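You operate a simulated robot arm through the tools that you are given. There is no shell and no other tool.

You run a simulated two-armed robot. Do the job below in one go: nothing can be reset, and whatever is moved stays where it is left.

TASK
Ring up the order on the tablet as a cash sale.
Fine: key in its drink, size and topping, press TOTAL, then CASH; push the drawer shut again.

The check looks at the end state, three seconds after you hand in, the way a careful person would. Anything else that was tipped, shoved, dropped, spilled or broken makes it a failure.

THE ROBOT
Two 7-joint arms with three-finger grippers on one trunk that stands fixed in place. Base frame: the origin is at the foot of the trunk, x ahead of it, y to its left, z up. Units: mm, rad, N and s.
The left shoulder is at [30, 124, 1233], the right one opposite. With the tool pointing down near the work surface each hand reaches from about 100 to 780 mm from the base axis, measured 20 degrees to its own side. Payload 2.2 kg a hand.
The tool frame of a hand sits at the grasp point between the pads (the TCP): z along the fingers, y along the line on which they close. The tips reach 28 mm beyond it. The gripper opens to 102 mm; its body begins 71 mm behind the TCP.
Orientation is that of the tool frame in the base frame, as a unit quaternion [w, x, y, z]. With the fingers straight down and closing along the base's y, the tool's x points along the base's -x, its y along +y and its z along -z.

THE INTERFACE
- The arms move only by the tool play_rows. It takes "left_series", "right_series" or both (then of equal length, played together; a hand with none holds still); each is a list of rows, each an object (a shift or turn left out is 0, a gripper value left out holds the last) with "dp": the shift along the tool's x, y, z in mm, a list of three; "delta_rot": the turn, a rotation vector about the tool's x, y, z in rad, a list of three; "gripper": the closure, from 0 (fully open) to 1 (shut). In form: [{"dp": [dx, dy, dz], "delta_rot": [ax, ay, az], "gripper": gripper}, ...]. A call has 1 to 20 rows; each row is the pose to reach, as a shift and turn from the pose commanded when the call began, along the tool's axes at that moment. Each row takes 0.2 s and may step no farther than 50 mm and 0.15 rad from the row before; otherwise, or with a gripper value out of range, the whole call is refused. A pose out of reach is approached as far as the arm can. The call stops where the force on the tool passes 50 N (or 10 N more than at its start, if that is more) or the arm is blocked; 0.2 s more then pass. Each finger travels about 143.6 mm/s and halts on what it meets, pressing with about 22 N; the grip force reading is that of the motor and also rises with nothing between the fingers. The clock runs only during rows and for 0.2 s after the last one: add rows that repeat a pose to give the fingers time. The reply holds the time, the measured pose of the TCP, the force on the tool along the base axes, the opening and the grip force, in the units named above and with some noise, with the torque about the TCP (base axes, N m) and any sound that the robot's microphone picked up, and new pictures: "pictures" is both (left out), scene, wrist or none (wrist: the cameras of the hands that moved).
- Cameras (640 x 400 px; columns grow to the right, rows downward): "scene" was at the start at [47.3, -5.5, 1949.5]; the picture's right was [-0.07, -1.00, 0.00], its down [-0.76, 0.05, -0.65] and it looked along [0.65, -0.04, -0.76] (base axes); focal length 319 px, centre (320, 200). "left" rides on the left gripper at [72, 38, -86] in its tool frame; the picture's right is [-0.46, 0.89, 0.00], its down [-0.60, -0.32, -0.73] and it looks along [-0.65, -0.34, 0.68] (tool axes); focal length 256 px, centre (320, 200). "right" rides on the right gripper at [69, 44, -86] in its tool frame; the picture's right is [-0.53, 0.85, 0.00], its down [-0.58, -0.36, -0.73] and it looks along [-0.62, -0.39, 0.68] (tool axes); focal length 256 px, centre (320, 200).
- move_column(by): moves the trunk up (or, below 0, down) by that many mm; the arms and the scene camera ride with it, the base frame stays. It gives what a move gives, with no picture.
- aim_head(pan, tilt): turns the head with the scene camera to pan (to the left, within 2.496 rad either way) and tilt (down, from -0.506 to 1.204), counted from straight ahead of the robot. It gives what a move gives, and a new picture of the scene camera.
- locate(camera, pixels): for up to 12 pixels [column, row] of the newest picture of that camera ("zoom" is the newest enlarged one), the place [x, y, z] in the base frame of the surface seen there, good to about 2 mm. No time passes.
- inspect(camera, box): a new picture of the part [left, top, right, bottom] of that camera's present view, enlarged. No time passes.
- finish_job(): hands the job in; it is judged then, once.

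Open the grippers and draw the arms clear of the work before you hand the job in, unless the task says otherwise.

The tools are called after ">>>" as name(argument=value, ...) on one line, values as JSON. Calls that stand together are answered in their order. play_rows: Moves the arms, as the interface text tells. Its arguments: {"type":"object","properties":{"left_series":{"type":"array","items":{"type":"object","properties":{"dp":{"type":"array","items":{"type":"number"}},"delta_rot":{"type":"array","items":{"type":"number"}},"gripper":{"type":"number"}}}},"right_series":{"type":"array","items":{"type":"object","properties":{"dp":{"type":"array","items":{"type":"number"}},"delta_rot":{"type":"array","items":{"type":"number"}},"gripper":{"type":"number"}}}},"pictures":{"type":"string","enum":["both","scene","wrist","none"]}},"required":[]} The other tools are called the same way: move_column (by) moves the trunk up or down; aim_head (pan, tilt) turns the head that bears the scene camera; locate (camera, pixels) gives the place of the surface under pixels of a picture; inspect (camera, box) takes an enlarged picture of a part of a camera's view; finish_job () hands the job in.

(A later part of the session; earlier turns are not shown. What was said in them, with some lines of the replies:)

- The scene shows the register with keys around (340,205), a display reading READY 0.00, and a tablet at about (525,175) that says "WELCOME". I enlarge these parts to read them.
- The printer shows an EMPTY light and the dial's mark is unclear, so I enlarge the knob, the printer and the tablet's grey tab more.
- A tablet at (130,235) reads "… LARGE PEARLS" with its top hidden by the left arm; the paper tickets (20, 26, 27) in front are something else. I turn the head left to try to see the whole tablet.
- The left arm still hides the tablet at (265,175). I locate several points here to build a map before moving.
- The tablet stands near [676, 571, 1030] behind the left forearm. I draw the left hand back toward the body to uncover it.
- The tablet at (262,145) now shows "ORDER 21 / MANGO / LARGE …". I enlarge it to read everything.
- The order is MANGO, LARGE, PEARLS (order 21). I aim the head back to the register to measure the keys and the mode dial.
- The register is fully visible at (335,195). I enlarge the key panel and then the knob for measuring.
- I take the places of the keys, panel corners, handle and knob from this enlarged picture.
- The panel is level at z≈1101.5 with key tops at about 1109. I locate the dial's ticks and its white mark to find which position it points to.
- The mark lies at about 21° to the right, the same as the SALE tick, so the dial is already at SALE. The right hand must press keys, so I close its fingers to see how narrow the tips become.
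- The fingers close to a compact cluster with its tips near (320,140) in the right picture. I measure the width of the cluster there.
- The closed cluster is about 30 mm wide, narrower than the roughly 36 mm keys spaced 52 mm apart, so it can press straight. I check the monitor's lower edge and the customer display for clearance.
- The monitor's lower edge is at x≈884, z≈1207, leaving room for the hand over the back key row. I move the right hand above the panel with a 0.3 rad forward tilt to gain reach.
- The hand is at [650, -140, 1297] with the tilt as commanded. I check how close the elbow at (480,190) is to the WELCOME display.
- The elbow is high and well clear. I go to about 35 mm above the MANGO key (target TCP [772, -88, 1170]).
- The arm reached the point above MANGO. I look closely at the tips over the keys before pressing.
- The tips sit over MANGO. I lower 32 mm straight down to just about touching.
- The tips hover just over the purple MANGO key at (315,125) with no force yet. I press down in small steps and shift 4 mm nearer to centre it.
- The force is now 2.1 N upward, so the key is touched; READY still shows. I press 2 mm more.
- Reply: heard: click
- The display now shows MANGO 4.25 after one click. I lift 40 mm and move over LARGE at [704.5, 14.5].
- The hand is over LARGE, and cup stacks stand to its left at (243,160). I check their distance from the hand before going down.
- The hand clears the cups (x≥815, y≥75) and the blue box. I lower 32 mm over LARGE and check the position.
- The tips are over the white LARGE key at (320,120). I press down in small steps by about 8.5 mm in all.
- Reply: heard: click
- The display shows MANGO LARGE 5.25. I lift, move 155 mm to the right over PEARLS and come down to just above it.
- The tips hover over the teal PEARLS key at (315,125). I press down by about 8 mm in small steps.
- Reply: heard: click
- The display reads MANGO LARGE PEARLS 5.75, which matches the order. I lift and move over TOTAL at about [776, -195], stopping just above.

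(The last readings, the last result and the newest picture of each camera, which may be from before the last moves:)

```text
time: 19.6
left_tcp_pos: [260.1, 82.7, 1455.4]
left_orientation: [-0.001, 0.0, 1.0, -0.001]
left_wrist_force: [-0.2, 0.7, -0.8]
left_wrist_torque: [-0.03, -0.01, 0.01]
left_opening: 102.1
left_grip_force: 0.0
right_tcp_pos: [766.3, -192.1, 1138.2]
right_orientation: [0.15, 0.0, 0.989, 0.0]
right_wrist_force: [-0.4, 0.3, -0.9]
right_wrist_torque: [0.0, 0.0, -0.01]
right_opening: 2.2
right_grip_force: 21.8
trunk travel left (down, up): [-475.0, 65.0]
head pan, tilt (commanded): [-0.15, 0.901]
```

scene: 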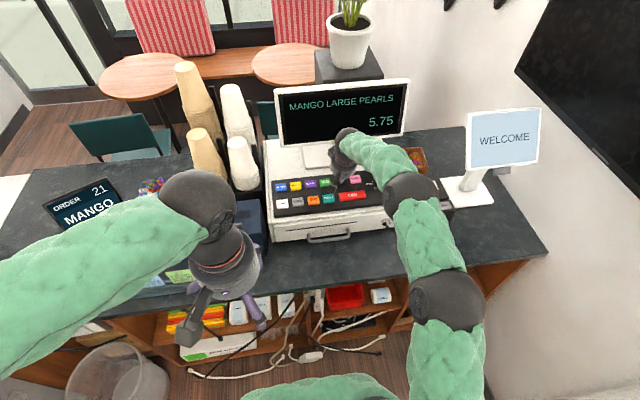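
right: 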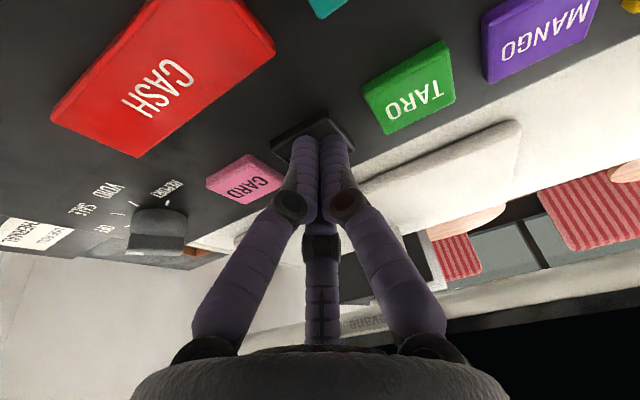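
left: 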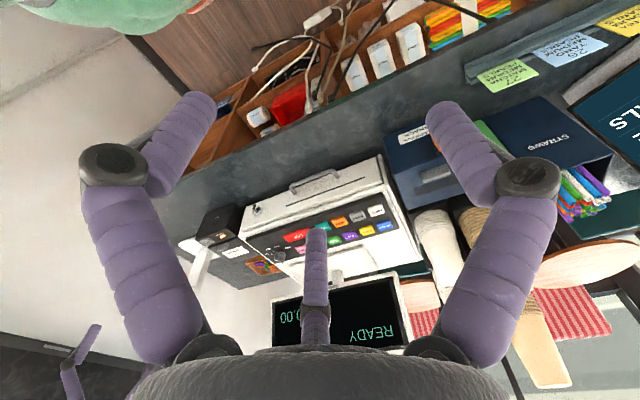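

The tips are over the black TOTAL key at (312,135), well clear of CARD and TARO. I press down in small steps.

>>> play_rows(right_series=[{"dp": [0.9, 0, 2.9]}, {"dp": [1.5, 0, 4.8]}, {"dp": [2.0, 0, 6.4]}], pictures="scene")

```text
time: 20.4
left_tcp_pos: [260.6, 83.4, 1454.6]
left_orientation: [0.0, 0.001, 1.0, 0.0]
left_wrist_force: [0.2, 0.4, 0.0]
left_wrist_torque: [0.02, 0.01, -0.01]
left_opening: 102.0
left_grip_force: 0.1
right_tcp_pos: [765.4, -192.4, 1132.4]
right_orientation: [0.149, 0.0, 0.989, 0.0]
right_wrist_force: [-1.4, 1.2, 2.7]
right_wrist_torque: [0.03, 0.01, 0.0]
right_opening: 2.2
right_grip_force: 22.0
trunk travel left (down, up): [-475.0, 65.0]
head pan, tilt (commanded): [-0.15, 0.901]
heard: click
```

scene: 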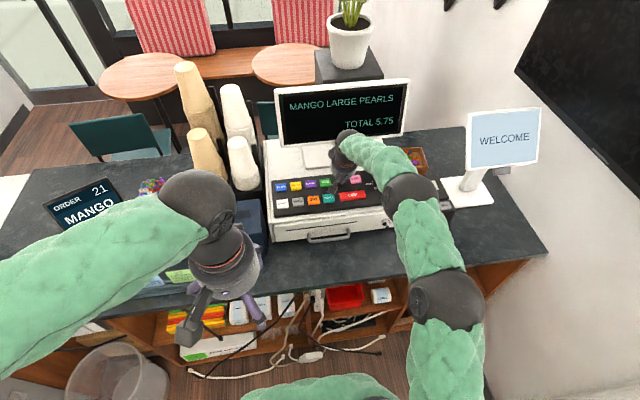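

The display shows TOTAL 5.75. I lift and move over the red CASH key at about [705, -223], stopping just above.

>>> play_rows(right_series=[{"dp": [-5.9, 0, -19.1]}, {"dp": [-11.8, 0, -38.2]}, {"dp": [21.9, -15, -48.6]}, {"dp": [55.5, -29.5, -59.0]}, {"dp": [55.5, -29.5, -59.0]}, {"dp": [59.5, -29.5, -46]}, {"dp": [63, -29.5, -34.6]}, {"dp": [65.3, -29.5, -27.5]}, {"dp": [65.3, -29.5, -27.5]}], pictures="both")

```text
time: 22.4
left_tcp_pos: [260.1, 83.1, 1456.9]
left_orientation: [0.001, 0.0, 1.0, 0.001]
left_wrist_force: [-0.8, 0.5, 0.0]
left_wrist_torque: [0.0, -0.04, 0.03]
left_opening: 102.1
left_grip_force: 0.0
right_tcp_pos: [697.8, -221.7, 1138.1]
right_orientation: [0.15, 0.0, 0.989, 0.0]
right_wrist_force: [-0.1, -0.4, 0.5]
right_wrist_torque: [0.0, 0.01, 0.05]
right_opening: 2.4
right_grip_force: 22.2
trunk travel left (down, up): [-475.0, 65.0]
head pan, tilt (commanded): [-0.15, 0.901]
```

scene: 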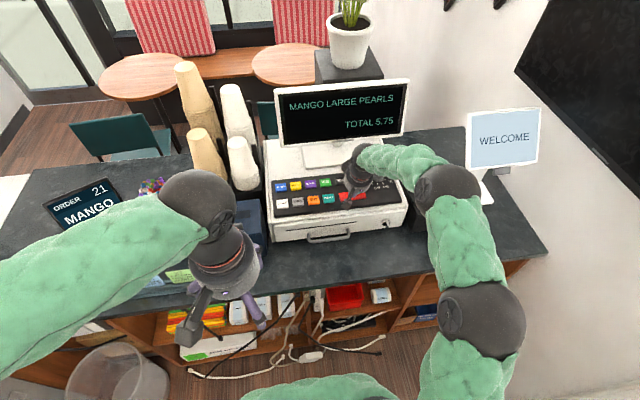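
right: 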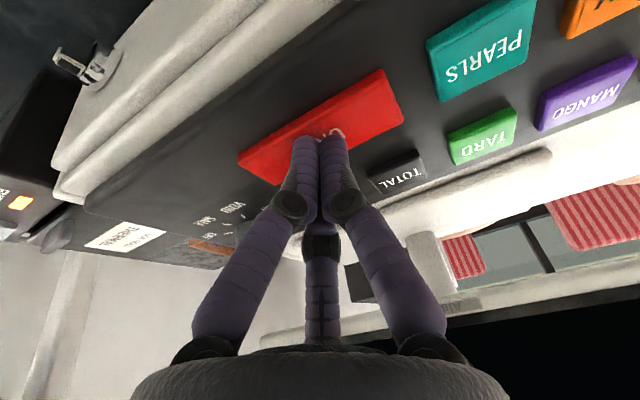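

The tips are over the middle of the red CASH key at (320,130). I press down in small steps.

>>> play_rows(right_series=[{"dp": [0.9, 0, 2.9]}, {"dp": [1.5, 0, 4.8]}, {"dp": [2.0, 0, 6.4]}], pictures="scene")

```text
time: 23.1
left_tcp_pos: [260.1, 84.2, 1454.8]
left_orientation: [0.0, 0.0, 1.0, 0.0]
left_wrist_force: [-0.7, 0.2, 0.1]
left_wrist_torque: [0.01, 0.01, -0.03]
left_opening: 102.0
left_grip_force: 0.1
right_tcp_pos: [696.7, -223.2, 1131.7]
right_orientation: [0.151, 0.0, 0.989, 0.0]
right_wrist_force: [-0.4, -1.3, 2.9]
right_wrist_torque: [-0.01, 0.03, 0.01]
right_opening: 2.0
right_grip_force: 22.4
trunk travel left (down, up): [-475.0, 65.0]
head pan, tilt (commanded): [-0.15, 0.901]
heard: click
```

scene: 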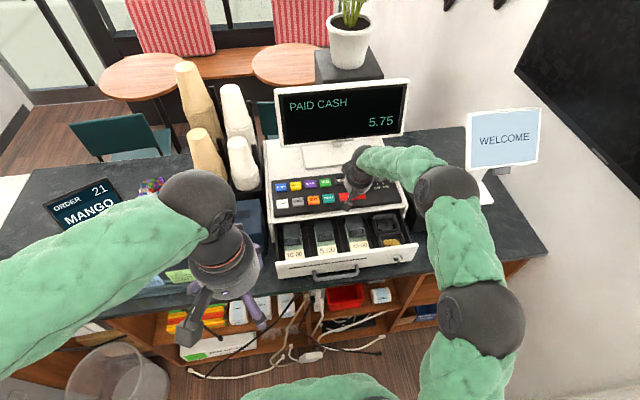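

The display says PAID CASH 5.75 and the drawer has sprung open at (345,240). I lift the hand clear of the keys, then measure the drawer front.

>>> play_rows(right_series=[{"dp": [-5.9, 0, -19.1]}, {"dp": [-17.7, 0, -57.3]}, {"dp": [-29.6, 0, -95.5]}, {"dp": [-29.6, 0, -95.5]}], pictures="both")

>>> inspect(camera="scene", box=[255, 180, 435, 300])

```text
time: 24.1
left_tcp_pos: [259.7, 83.0, 1456.6]
left_orientation: [0.0, 0.001, 1.0, 0.0]
left_wrist_force: [-0.2, -0.7, 0.4]
left_wrist_torque: [0.01, 0.01, 0.02]
left_opening: 101.9
left_grip_force: 0.0
right_tcp_pos: [694.2, -223.3, 1229.4]
right_orientation: [0.148, 0.0, 0.989, 0.0]
right_wrist_force: [0.9, 0.9, 0.0]
right_wrist_torque: [0.0, -0.03, 0.0]
right_opening: 2.0
right_grip_force: 22.2
trunk travel left (down, up): [-475.0, 65.0]
head pan, tilt (commanded): [-0.15, 0.901]
```

scene: 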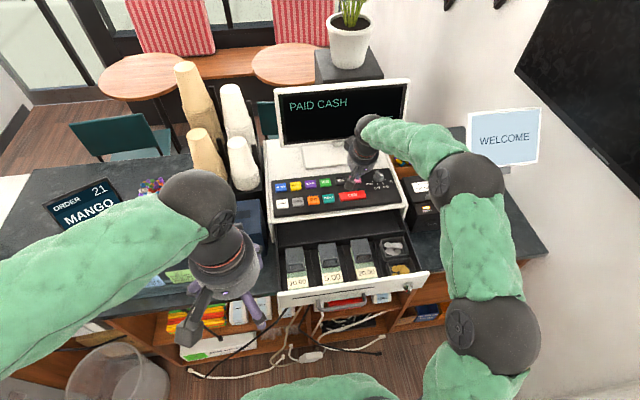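
right: 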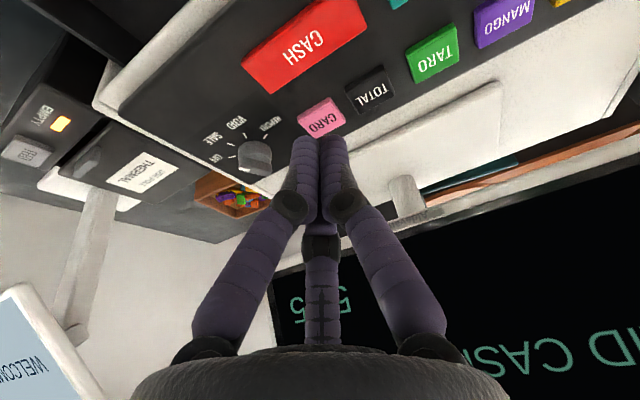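

```text
3.33 times, centred on (345, 240) of scene
```

zoom: 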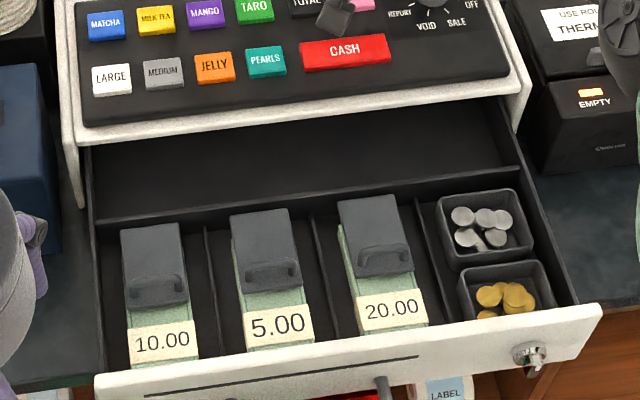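

The drawer is open fully, with bills and coins inside. I locate its front edge and handle.

>>> locate(camera="zoom", pixels=[[110, 385], [340, 350], [595, 310], [250, 362], [480, 328], [530, 352], [380, 385], [210, 200], [315, 190], [160, 270], [490, 220], [160, 345]])

>>> locate(camera="scene", pixels=[[320, 306], [345, 300], [368, 296], [285, 297], [300, 304], [420, 284], [407, 289], [345, 292], [290, 235], [340, 235], [300, 262], [362, 252]])

```text
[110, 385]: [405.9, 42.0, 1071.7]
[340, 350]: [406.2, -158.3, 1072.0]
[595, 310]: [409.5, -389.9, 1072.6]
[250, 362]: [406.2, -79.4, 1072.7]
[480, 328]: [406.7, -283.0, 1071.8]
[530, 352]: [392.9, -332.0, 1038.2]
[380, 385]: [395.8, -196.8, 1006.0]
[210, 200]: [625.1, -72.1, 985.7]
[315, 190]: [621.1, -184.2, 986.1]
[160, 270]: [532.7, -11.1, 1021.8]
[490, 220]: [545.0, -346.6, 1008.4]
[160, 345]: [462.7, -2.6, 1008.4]
```

```text
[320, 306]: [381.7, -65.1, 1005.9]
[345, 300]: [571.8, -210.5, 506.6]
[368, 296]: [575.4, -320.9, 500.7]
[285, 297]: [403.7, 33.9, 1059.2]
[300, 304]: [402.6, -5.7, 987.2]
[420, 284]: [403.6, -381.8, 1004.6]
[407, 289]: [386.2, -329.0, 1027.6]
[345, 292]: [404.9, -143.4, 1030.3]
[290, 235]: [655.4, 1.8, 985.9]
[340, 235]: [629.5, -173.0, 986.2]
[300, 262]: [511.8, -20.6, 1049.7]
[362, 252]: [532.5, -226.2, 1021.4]
```

The drawer front is now at x≈405 (z 985–1072, y 50 to -390), its handle low at z≈1005 and the lock key at y≈-330. I bring the right hand back over the drawer at z≈1229 to in front of it at [355, -190].

>>> play_rows(right_series=[{"dp": [40.5, 4, -12.5]}, {"dp": [81, 8, -25]}, {"dp": [121.5, 12, -37.6]}, {"dp": [162, 16, -50.1]}, {"dp": [202.4, 20, -62.6]}, {"dp": [242.9, 25, -75.1]}, {"dp": [283.4, 29, -87.7]}, {"dp": [323.9, 33, -100.2]}, {"dp": [323.9, 33, -100.2]}], pictures="both")

```text
time: 26.1
left_tcp_pos: [261.2, 83.1, 1454.1]
left_orientation: [0.0, 0.001, 1.0, -0.001]
left_wrist_force: [0.3, 0.7, -1.0]
left_wrist_torque: [-0.04, 0.02, 0.0]
left_opening: 101.8
left_grip_force: 0.0
right_tcp_pos: [358.0, -189.4, 1231.6]
right_orientation: [0.148, -0.001, 0.989, 0.0]
right_wrist_force: [-0.2, -0.5, 0.1]
right_wrist_torque: [0.02, 0.04, -0.04]
right_opening: 2.1
right_grip_force: 22.5
trunk travel left (down, up): [-475.0, 65.0]
head pan, tilt (commanded): [-0.15, 0.901]
```

scene: 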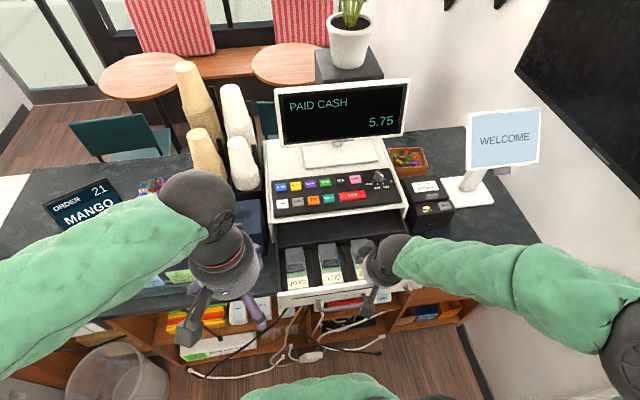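
right: 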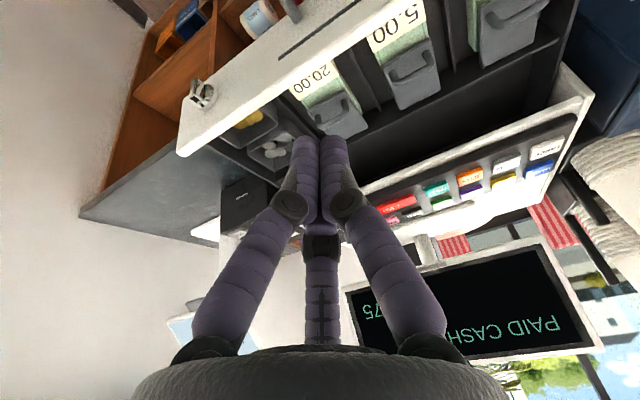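

The hand is in front of the drawer front at x≈358. I lower it to z≈1062 so the tips are behind the front face, above the handle.

>>> play_rows(right_series=[{"dp": [11.1, 0, 31.7]}, {"dp": [22.2, 0, 63.5]}, {"dp": [33.2, 0, 95.2]}, {"dp": [44.3, 0, 127]}, {"dp": [55.4, 0, 158.7]}, {"dp": [55.4, 0, 158.7]}], pictures="both")

```text
time: 27.6
left_tcp_pos: [259.6, 83.4, 1455.9]
left_orientation: [0.0, 0.0, 1.0, 0.0]
left_wrist_force: [0.0, 0.4, -0.4]
left_wrist_torque: [-0.05, -0.02, -0.03]
left_opening: 102.0
left_grip_force: 0.2
right_tcp_pos: [350.0, -191.6, 1066.7]
right_orientation: [0.15, -0.001, 0.989, 0.002]
right_wrist_force: [-1.3, 0.6, 0.3]
right_wrist_torque: [0.0, -0.01, 0.01]
right_opening: 1.9
right_grip_force: 21.6
trunk travel left (down, up): [-475.0, 65.0]
head pan, tilt (commanded): [-0.15, 0.901]
```

scene: 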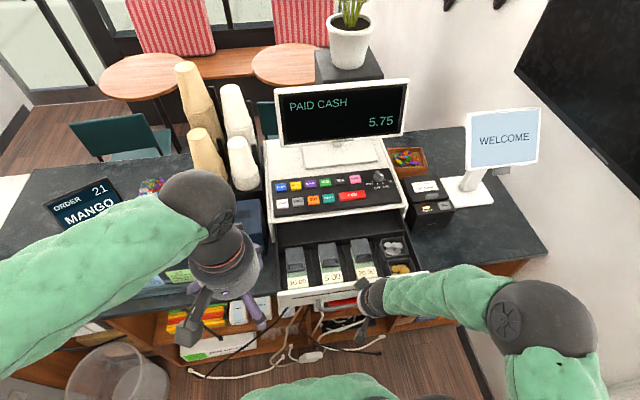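
right: 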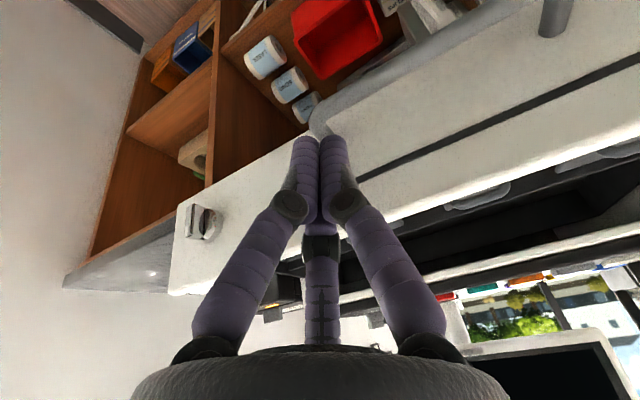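

The tips stand in front of the drawer face right of the handle and clear of the lock at (195,220). I push slowly forward, 10 mm per row.

>>> play_rows(right_series=[{"dp": [-9.55, 0, 2.96]}, {"dp": [-19.1, 0, 5.91]}, {"dp": [-28.7, 0, 8.87]}, {"dp": [-38.2, 0, 11.8]}, {"dp": [-47.8, 0, 14.8]}, {"dp": [-57.3, 0, 17.7]}, {"dp": [-66.9, 0, 20.7]}, {"dp": [-76.4, 0, 23.6]}, {"dp": [-86, 0, 26.6]}, {"dp": [-95.5, 0, 29.6]}, {"dp": [-105.1, 0, 32.5]}, {"dp": [-114.6, 0, 35.5]}], pictures="both")

```text
time: 30.1
left_tcp_pos: [260.0, 83.7, 1455.1]
left_orientation: [0.0, 0.001, 1.0, 0.0]
left_wrist_force: [-1.2, -0.1, -0.1]
left_wrist_torque: [-0.03, 0.01, -0.02]
left_opening: 102.3
left_grip_force: 0.0
right_tcp_pos: [470.0, -190.6, 1063.0]
right_orientation: [0.149, 0.0, 0.989, 0.0]
right_wrist_force: [-4.6, 1.4, -2.1]
right_wrist_torque: [0.03, 0.14, 0.05]
right_opening: 1.9
right_grip_force: 22.5
trunk travel left (down, up): [-475.0, 65.0]
head pan, tilt (commanded): [-0.15, 0.901]
```

scene: 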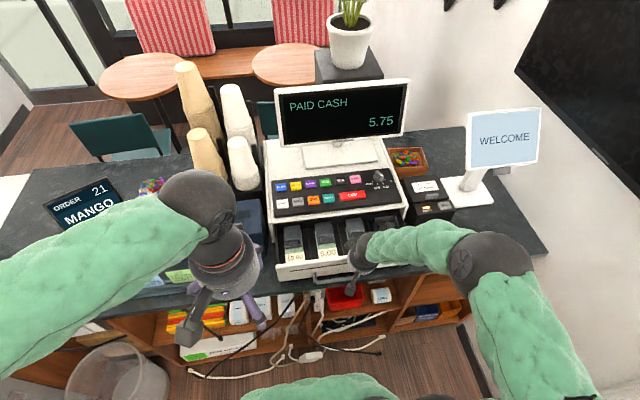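
right: 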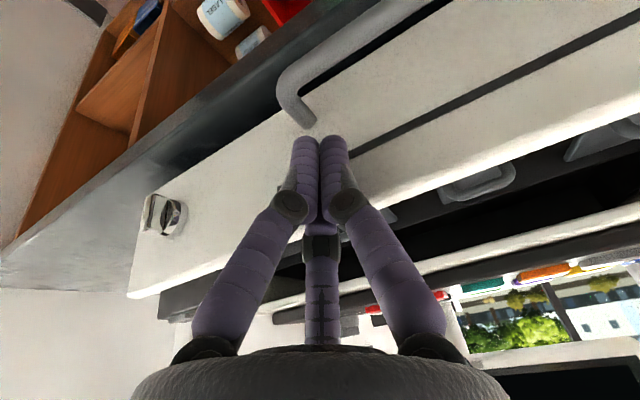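

The drawer is sliding in with about 5 N. I keep pushing another 130 mm at the same pace.

>>> play_rows(right_series=[{"dp": [-9.55, 0, 2.96]}, {"dp": [-19.1, 0, 5.91]}, {"dp": [-28.7, 0, 8.87]}, {"dp": [-38.2, 0, 11.8]}, {"dp": [-47.8, 0, 14.8]}, {"dp": [-57.3, 0, 17.7]}, {"dp": [-66.9, 0, 20.7]}, {"dp": [-76.4, 0, 23.6]}, {"dp": [-86, 0, 26.6]}, {"dp": [-95.5, 0, 29.6]}, {"dp": [-105.1, 0, 32.5]}, {"dp": [-114.6, 0, 35.5]}, {"dp": [-124.2, 0, 38.4]}], pictures="both")

```text
time: 33.0
left_tcp_pos: [258.0, 84.6, 1454.1]
left_orientation: [0.0, 0.0, 1.0, 0.001]
left_wrist_force: [-0.3, 0.1, 0.6]
left_wrist_torque: [0.0, 0.01, 0.01]
left_opening: 102.1
left_grip_force: 0.0
right_tcp_pos: [598.8, -189.5, 1062.7]
right_orientation: [0.151, 0.0, 0.988, 0.0]
right_wrist_force: [-8.8, -0.8, 2.0]
right_wrist_torque: [0.05, 0.13, -0.05]
right_opening: 2.3
right_grip_force: 22.1
trunk travel left (down, up): [-475.0, 65.0]
head pan, tilt (commanded): [-0.15, 0.901]
```

scene: 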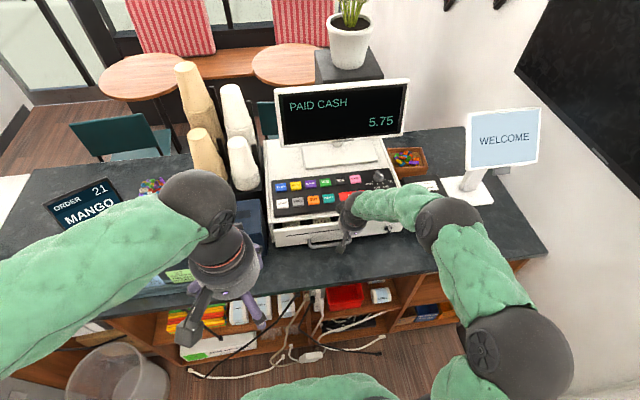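
right: 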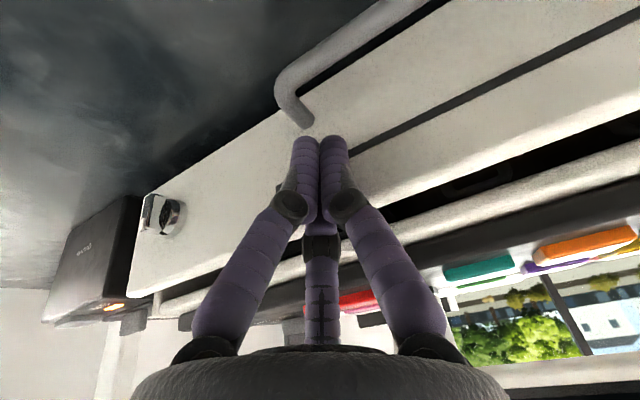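

A small gap remains and the force is 8.8 N. I push on in 4 mm steps.

>>> play_rows(right_series=[{"dp": [-3.8, 0, 1.2]}, {"dp": [-7.6, 0, 2.4]}, {"dp": [-11.5, 0, 3.5]}, {"dp": [-15.3, 0, 4.7]}, {"dp": [-18.1, 0, 5.6]}, {"dp": [-20.1, 0, 6.2]}], pictures="both")

```text
time: 34.4
left_tcp_pos: [259.0, 84.0, 1454.7]
left_orientation: [0.0, 0.001, 1.0, 0.0]
left_wrist_force: [0.3, -0.5, -0.6]
left_wrist_torque: [0.0, 0.0, -0.01]
left_opening: 102.0
left_grip_force: 0.2
right_tcp_pos: [622.0, -189.8, 1063.3]
right_orientation: [0.149, 0.0, 0.989, 0.0]
right_wrist_force: [-9.5, 3.2, 0.2]
right_wrist_torque: [0.17, 0.21, 0.03]
right_opening: 1.9
right_grip_force: 22.1
trunk travel left (down, up): [-475.0, 65.0]
head pan, tilt (commanded): [-0.15, 0.901]
```

scene: 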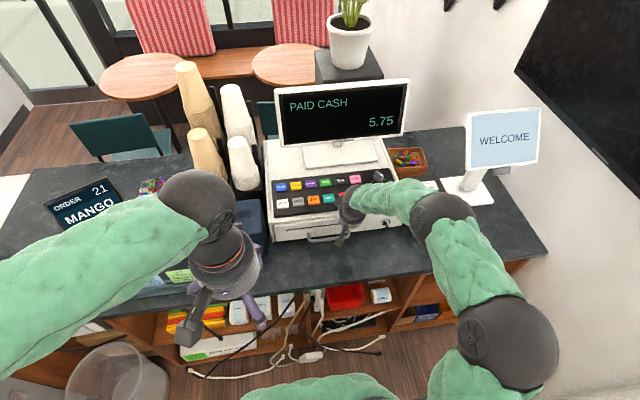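
right: 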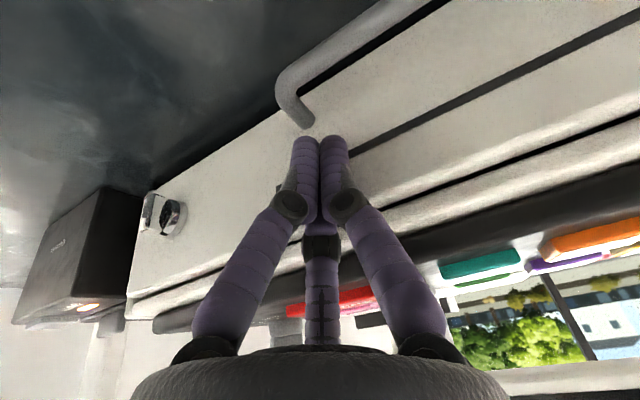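

The drawer looks almost flush. I measure the face now against the earlier closed value of x≈641.

>>> inspect(camera="scene", box=[260, 180, 420, 260])

>>> locate(camera="scene", pixels=[[275, 233], [290, 229], [308, 227], [318, 225], [398, 217], [385, 226], [375, 226], [280, 240]])

```text
4.00 times, centred on (340, 220) of scene
```

zoom: 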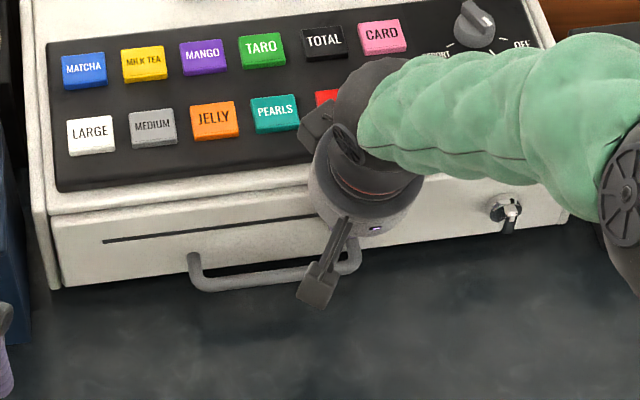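

```text
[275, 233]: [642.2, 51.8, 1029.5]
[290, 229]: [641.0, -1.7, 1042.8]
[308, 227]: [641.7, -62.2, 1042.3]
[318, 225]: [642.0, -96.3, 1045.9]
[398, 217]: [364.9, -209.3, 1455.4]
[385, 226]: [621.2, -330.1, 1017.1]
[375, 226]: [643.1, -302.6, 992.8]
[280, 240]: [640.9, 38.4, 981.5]
```

The face is at x≈641–642, as at the start, but no latch click was heard. I press a few millimetres further to be sure it is home.

>>> play_rows(right_series=[{"dp": [-1.0, 0, 0.3]}, {"dp": [-1.9, 0, 0.6]}, {"dp": [-2.9, 0, 0.9]}], pictures="scene")

```text
time: 35.1
left_tcp_pos: [259.4, 83.2, 1455.0]
left_orientation: [0.0, 0.0, 1.0, -0.001]
left_wrist_force: [-0.2, -0.1, 0.1]
left_wrist_torque: [0.03, 0.0, -0.01]
left_opening: 102.3
left_grip_force: 0.0
right_tcp_pos: [623.1, -190.1, 1063.7]
right_orientation: [0.148, 0.001, 0.989, 0.0]
right_wrist_force: [-10.9, 0.9, -4.8]
right_wrist_torque: [0.05, 0.27, -0.01]
right_opening: 2.1
right_grip_force: 22.4
trunk travel left (down, up): [-475.0, 65.0]
head pan, tilt (commanded): [-0.15, 0.901]
```

scene: 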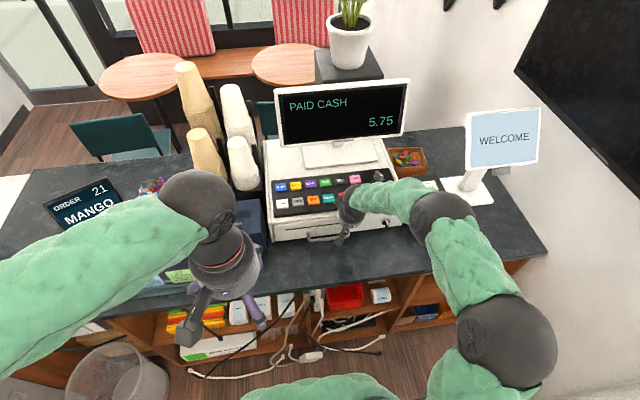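

The force grows only slowly (10.9 N). I press up to 6 mm more to find the hard stop.

>>> play_rows(right_series=[{"dp": [-1.9, 0, 0.6]}, {"dp": [-3.8, 0, 1.2]}, {"dp": [-5.7, 0, 1.8]}, {"dp": [-5.7, 0, 1.8]}], pictures="both")

>>> locate(camera="scene", pixels=[[275, 233], [290, 229], [308, 227], [318, 225], [280, 240], [375, 226]])

```text
time: 36.1
left_tcp_pos: [256.1, 82.9, 1456.0]
left_orientation: [0.002, 0.0, 1.0, 0.0]
left_wrist_force: [-0.2, -0.7, -0.5]
left_wrist_torque: [0.02, 0.02, -0.03]
left_opening: 102.0
left_grip_force: 0.0
right_tcp_pos: [623.3, -190.3, 1062.4]
right_orientation: [0.147, -0.001, 0.989, 0.0]
right_wrist_force: [-33.4, -3.5, 1.9]
right_wrist_torque: [0.1, 0.66, -0.19]
right_opening: 2.1
right_grip_force: 21.8
trunk travel left (down, up): [-475.0, 65.0]
head pan, tilt (commanded): [-0.15, 0.901]
```

scene: 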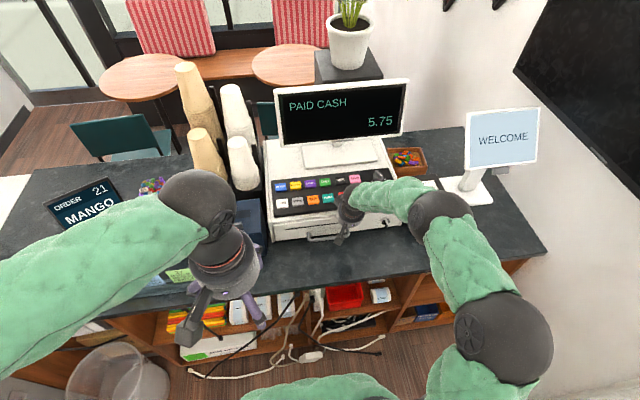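
right: 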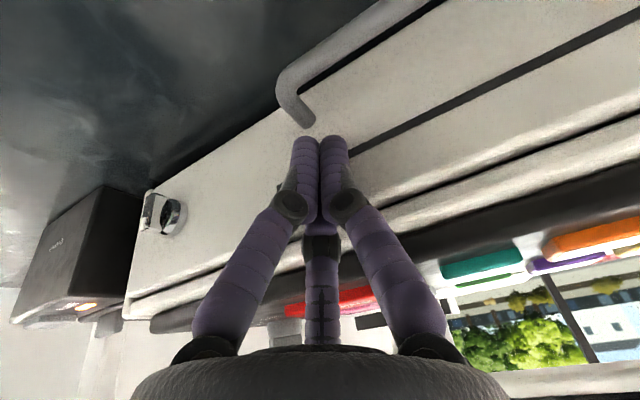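

```text
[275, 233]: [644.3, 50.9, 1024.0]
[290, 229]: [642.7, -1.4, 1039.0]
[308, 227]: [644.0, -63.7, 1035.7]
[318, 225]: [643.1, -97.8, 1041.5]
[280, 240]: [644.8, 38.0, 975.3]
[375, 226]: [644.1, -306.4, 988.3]
```

The force rose to 33 N with no more travel, so the drawer is at its stop. I back off 60 mm and see that it stays shut.

>>> play_rows(right_series=[{"dp": [9.55, 0, -2.96]}, {"dp": [28.7, 0, -8.87]}, {"dp": [57.3, 0, -17.7]}, {"dp": [66.9, 0, -20.7]}, {"dp": [66.9, 0, -20.7]}], pictures="both")

>>> inspect(camera="scene", box=[260, 160, 420, 260])

>>> locate(camera="scene", pixels=[[275, 233], [290, 229], [308, 227], [318, 225], [280, 240], [375, 230], [276, 186], [303, 211], [350, 178]])

```text
time: 37.4
left_tcp_pos: [260.0, 83.6, 1455.8]
left_orientation: [0.0, 0.0, 1.0, 0.0]
left_wrist_force: [0.0, 0.1, 0.1]
left_wrist_torque: [-0.02, 0.0, 0.02]
left_opening: 102.1
left_grip_force: 0.0
right_tcp_pos: [560.9, -188.6, 1062.8]
right_orientation: [0.15, 0.0, 0.989, 0.0]
right_wrist_force: [0.4, -0.2, -0.1]
right_wrist_torque: [0.0, -0.01, -0.01]
right_opening: 1.9
right_grip_force: 21.5
trunk travel left (down, up): [-475.0, 65.0]
head pan, tilt (commanded): [-0.15, 0.901]
```

scene: 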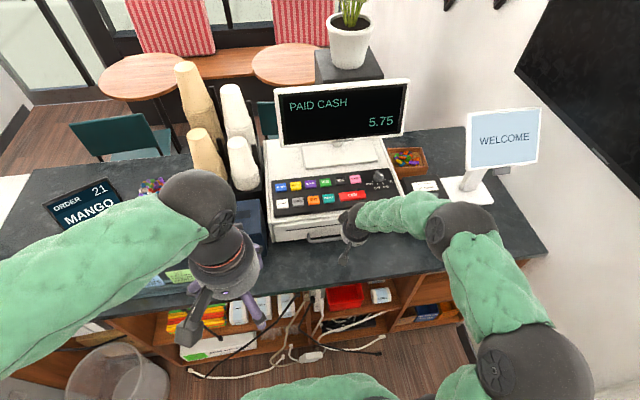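
right: 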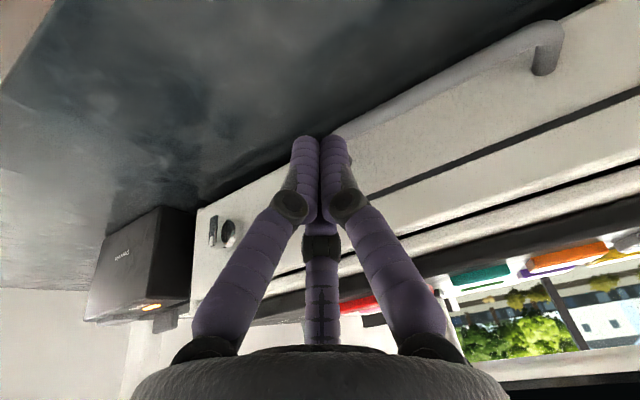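

```text
4.00 times, centred on (340, 210) of scene
```

zoom: 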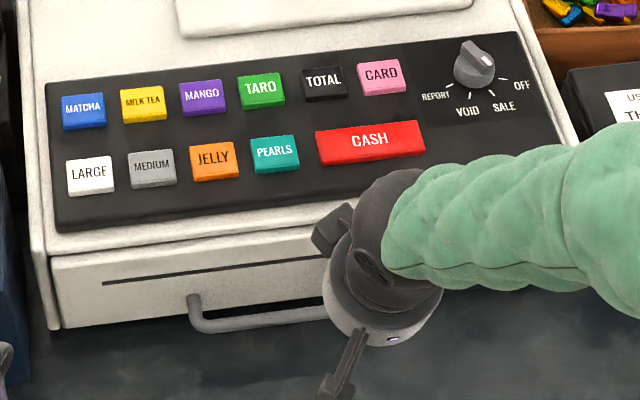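

```text
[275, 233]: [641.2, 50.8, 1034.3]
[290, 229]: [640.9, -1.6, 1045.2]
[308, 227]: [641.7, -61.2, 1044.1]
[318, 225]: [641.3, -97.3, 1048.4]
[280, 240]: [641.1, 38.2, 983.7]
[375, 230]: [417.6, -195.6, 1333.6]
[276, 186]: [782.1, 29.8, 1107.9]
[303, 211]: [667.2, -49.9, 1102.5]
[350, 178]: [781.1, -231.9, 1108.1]
```

The drawer stays at x≈641 and the register and keys are at the same pixels as before, so nothing shifted. I raise the right hand, return it to its start area, level it and open the fingers.

>>> play_rows(right_series=[{"dp": [-11.8, 0, -38.2]}, {"dp": [-23.6, 0, -76.4]}, {"dp": [-35.5, 0, -114.7]}, {"dp": [-47.3, 0, -152.9]}, {"dp": [-37.7, -21, -192.5], "delta_rot": [0, 0.05, 0]}, {"dp": [-28.2, -42, -232.1], "delta_rot": [0, 0.1, 0]}, {"dp": [-18.6, -63, -271.7], "delta_rot": [0, 0.15, 0]}, {"dp": [-9, -84, -311.2], "delta_rot": [0, 0.2, 0]}, {"dp": [0.5, -105, -350.8], "delta_rot": [0, 0.25, 0]}, {"dp": [10.1, -126, -390.4], "delta_rot": [0, 0.3, 0]}, {"dp": [10.1, -126, -390.4], "delta_rot": [0, 0.3, 0], "gripper": 0}, {"dp": [10.1, -126, -390.4], "delta_rot": [0, 0.3, 0], "gripper": 0}, {"dp": [10.1, -126, -390.4], "delta_rot": [0, 0.3, 0], "gripper": 0}], pictures="both")

```text
time: 40.1
left_tcp_pos: [259.1, 83.3, 1455.3]
left_orientation: [0.0, 0.0, 1.0, 0.0]
left_wrist_force: [0.0, -0.8, 1.0]
left_wrist_torque: [0.02, 0.0, -0.03]
left_opening: 102.3
left_grip_force: 0.0
right_tcp_pos: [437.7, -315.5, 1435.1]
right_orientation: [-0.001, 0.0, 1.0, 0.0]
right_wrist_force: [-0.1, 0.4, -0.4]
right_wrist_torque: [0.02, 0.0, 0.02]
right_opening: 102.0
right_grip_force: 0.1
trunk travel left (down, up): [-475.0, 65.0]
head pan, tilt (commanded): [-0.15, 0.901]
```

scene: 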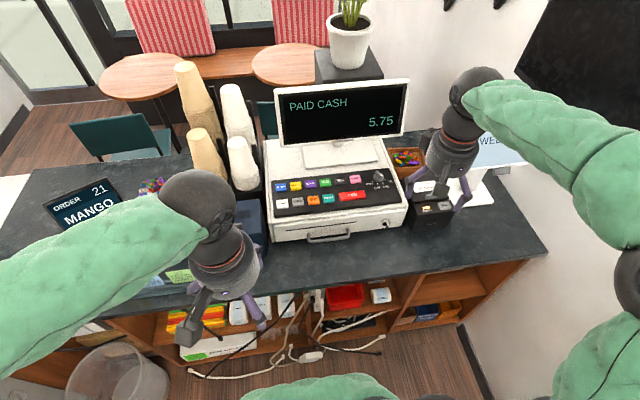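
right: 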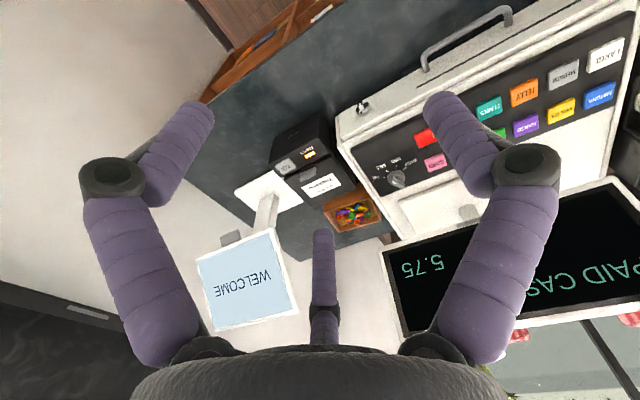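

Both hands are open and clear, and the display reads PAID CASH 5.75. I take one last close look at the closed drawer and its surroundings.

>>> inspect(camera="scene", box=[250, 70, 450, 260])

>>> inspect(camera="right", box=[320, 0, 640, 200])

```text
2.11 times, centred on (350, 165) of scene
```

zoom: 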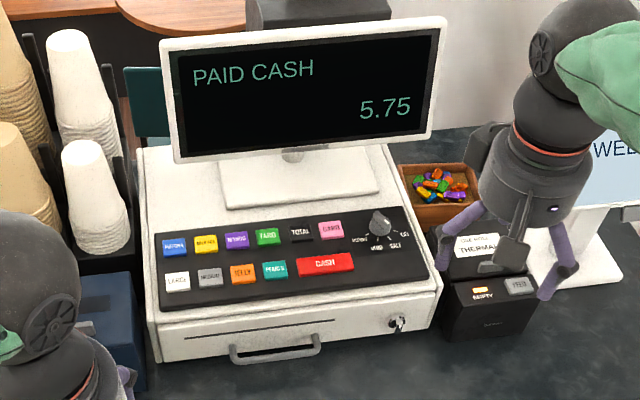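

```text
2.00 times, centred on (480, 100) of right
```

zoom: 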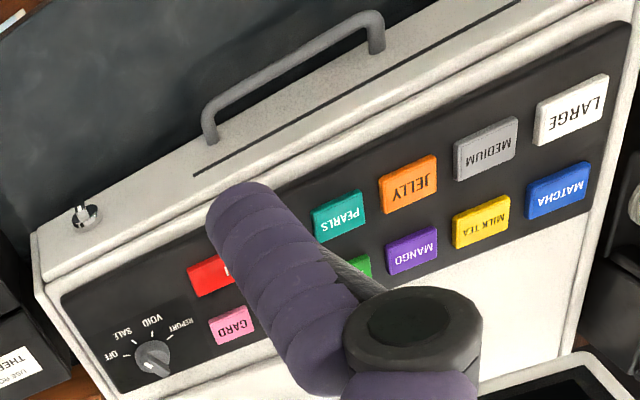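

The sale is shown as PAID CASH 5.75, the drawer is flush, the dial is still at SALE and nothing else has moved. I hand the job in.

>>> finish_job()

```text
The job is handed in.
```

I rang up order 21 from the tablet as a cash sale and handed the job in. I keyed MANGO, LARGE and PEARLS, then pressed TOTAL and CASH, each once. The display reads "PAID CASH 5.75".

The drawer sprang open on CASH and I pushed it shut. I heard no latch click, but it stopped hard, its front is back where it started, and it stayed closed when I backed off.

Both grippers are open and clear of the work. In the last pictures the register and everything around it was where it started. The mode dial was already at SALE, so I left it alone. The receipt printer's EMPTY light was on from the start, and I left that as well since the task didn't mention it.
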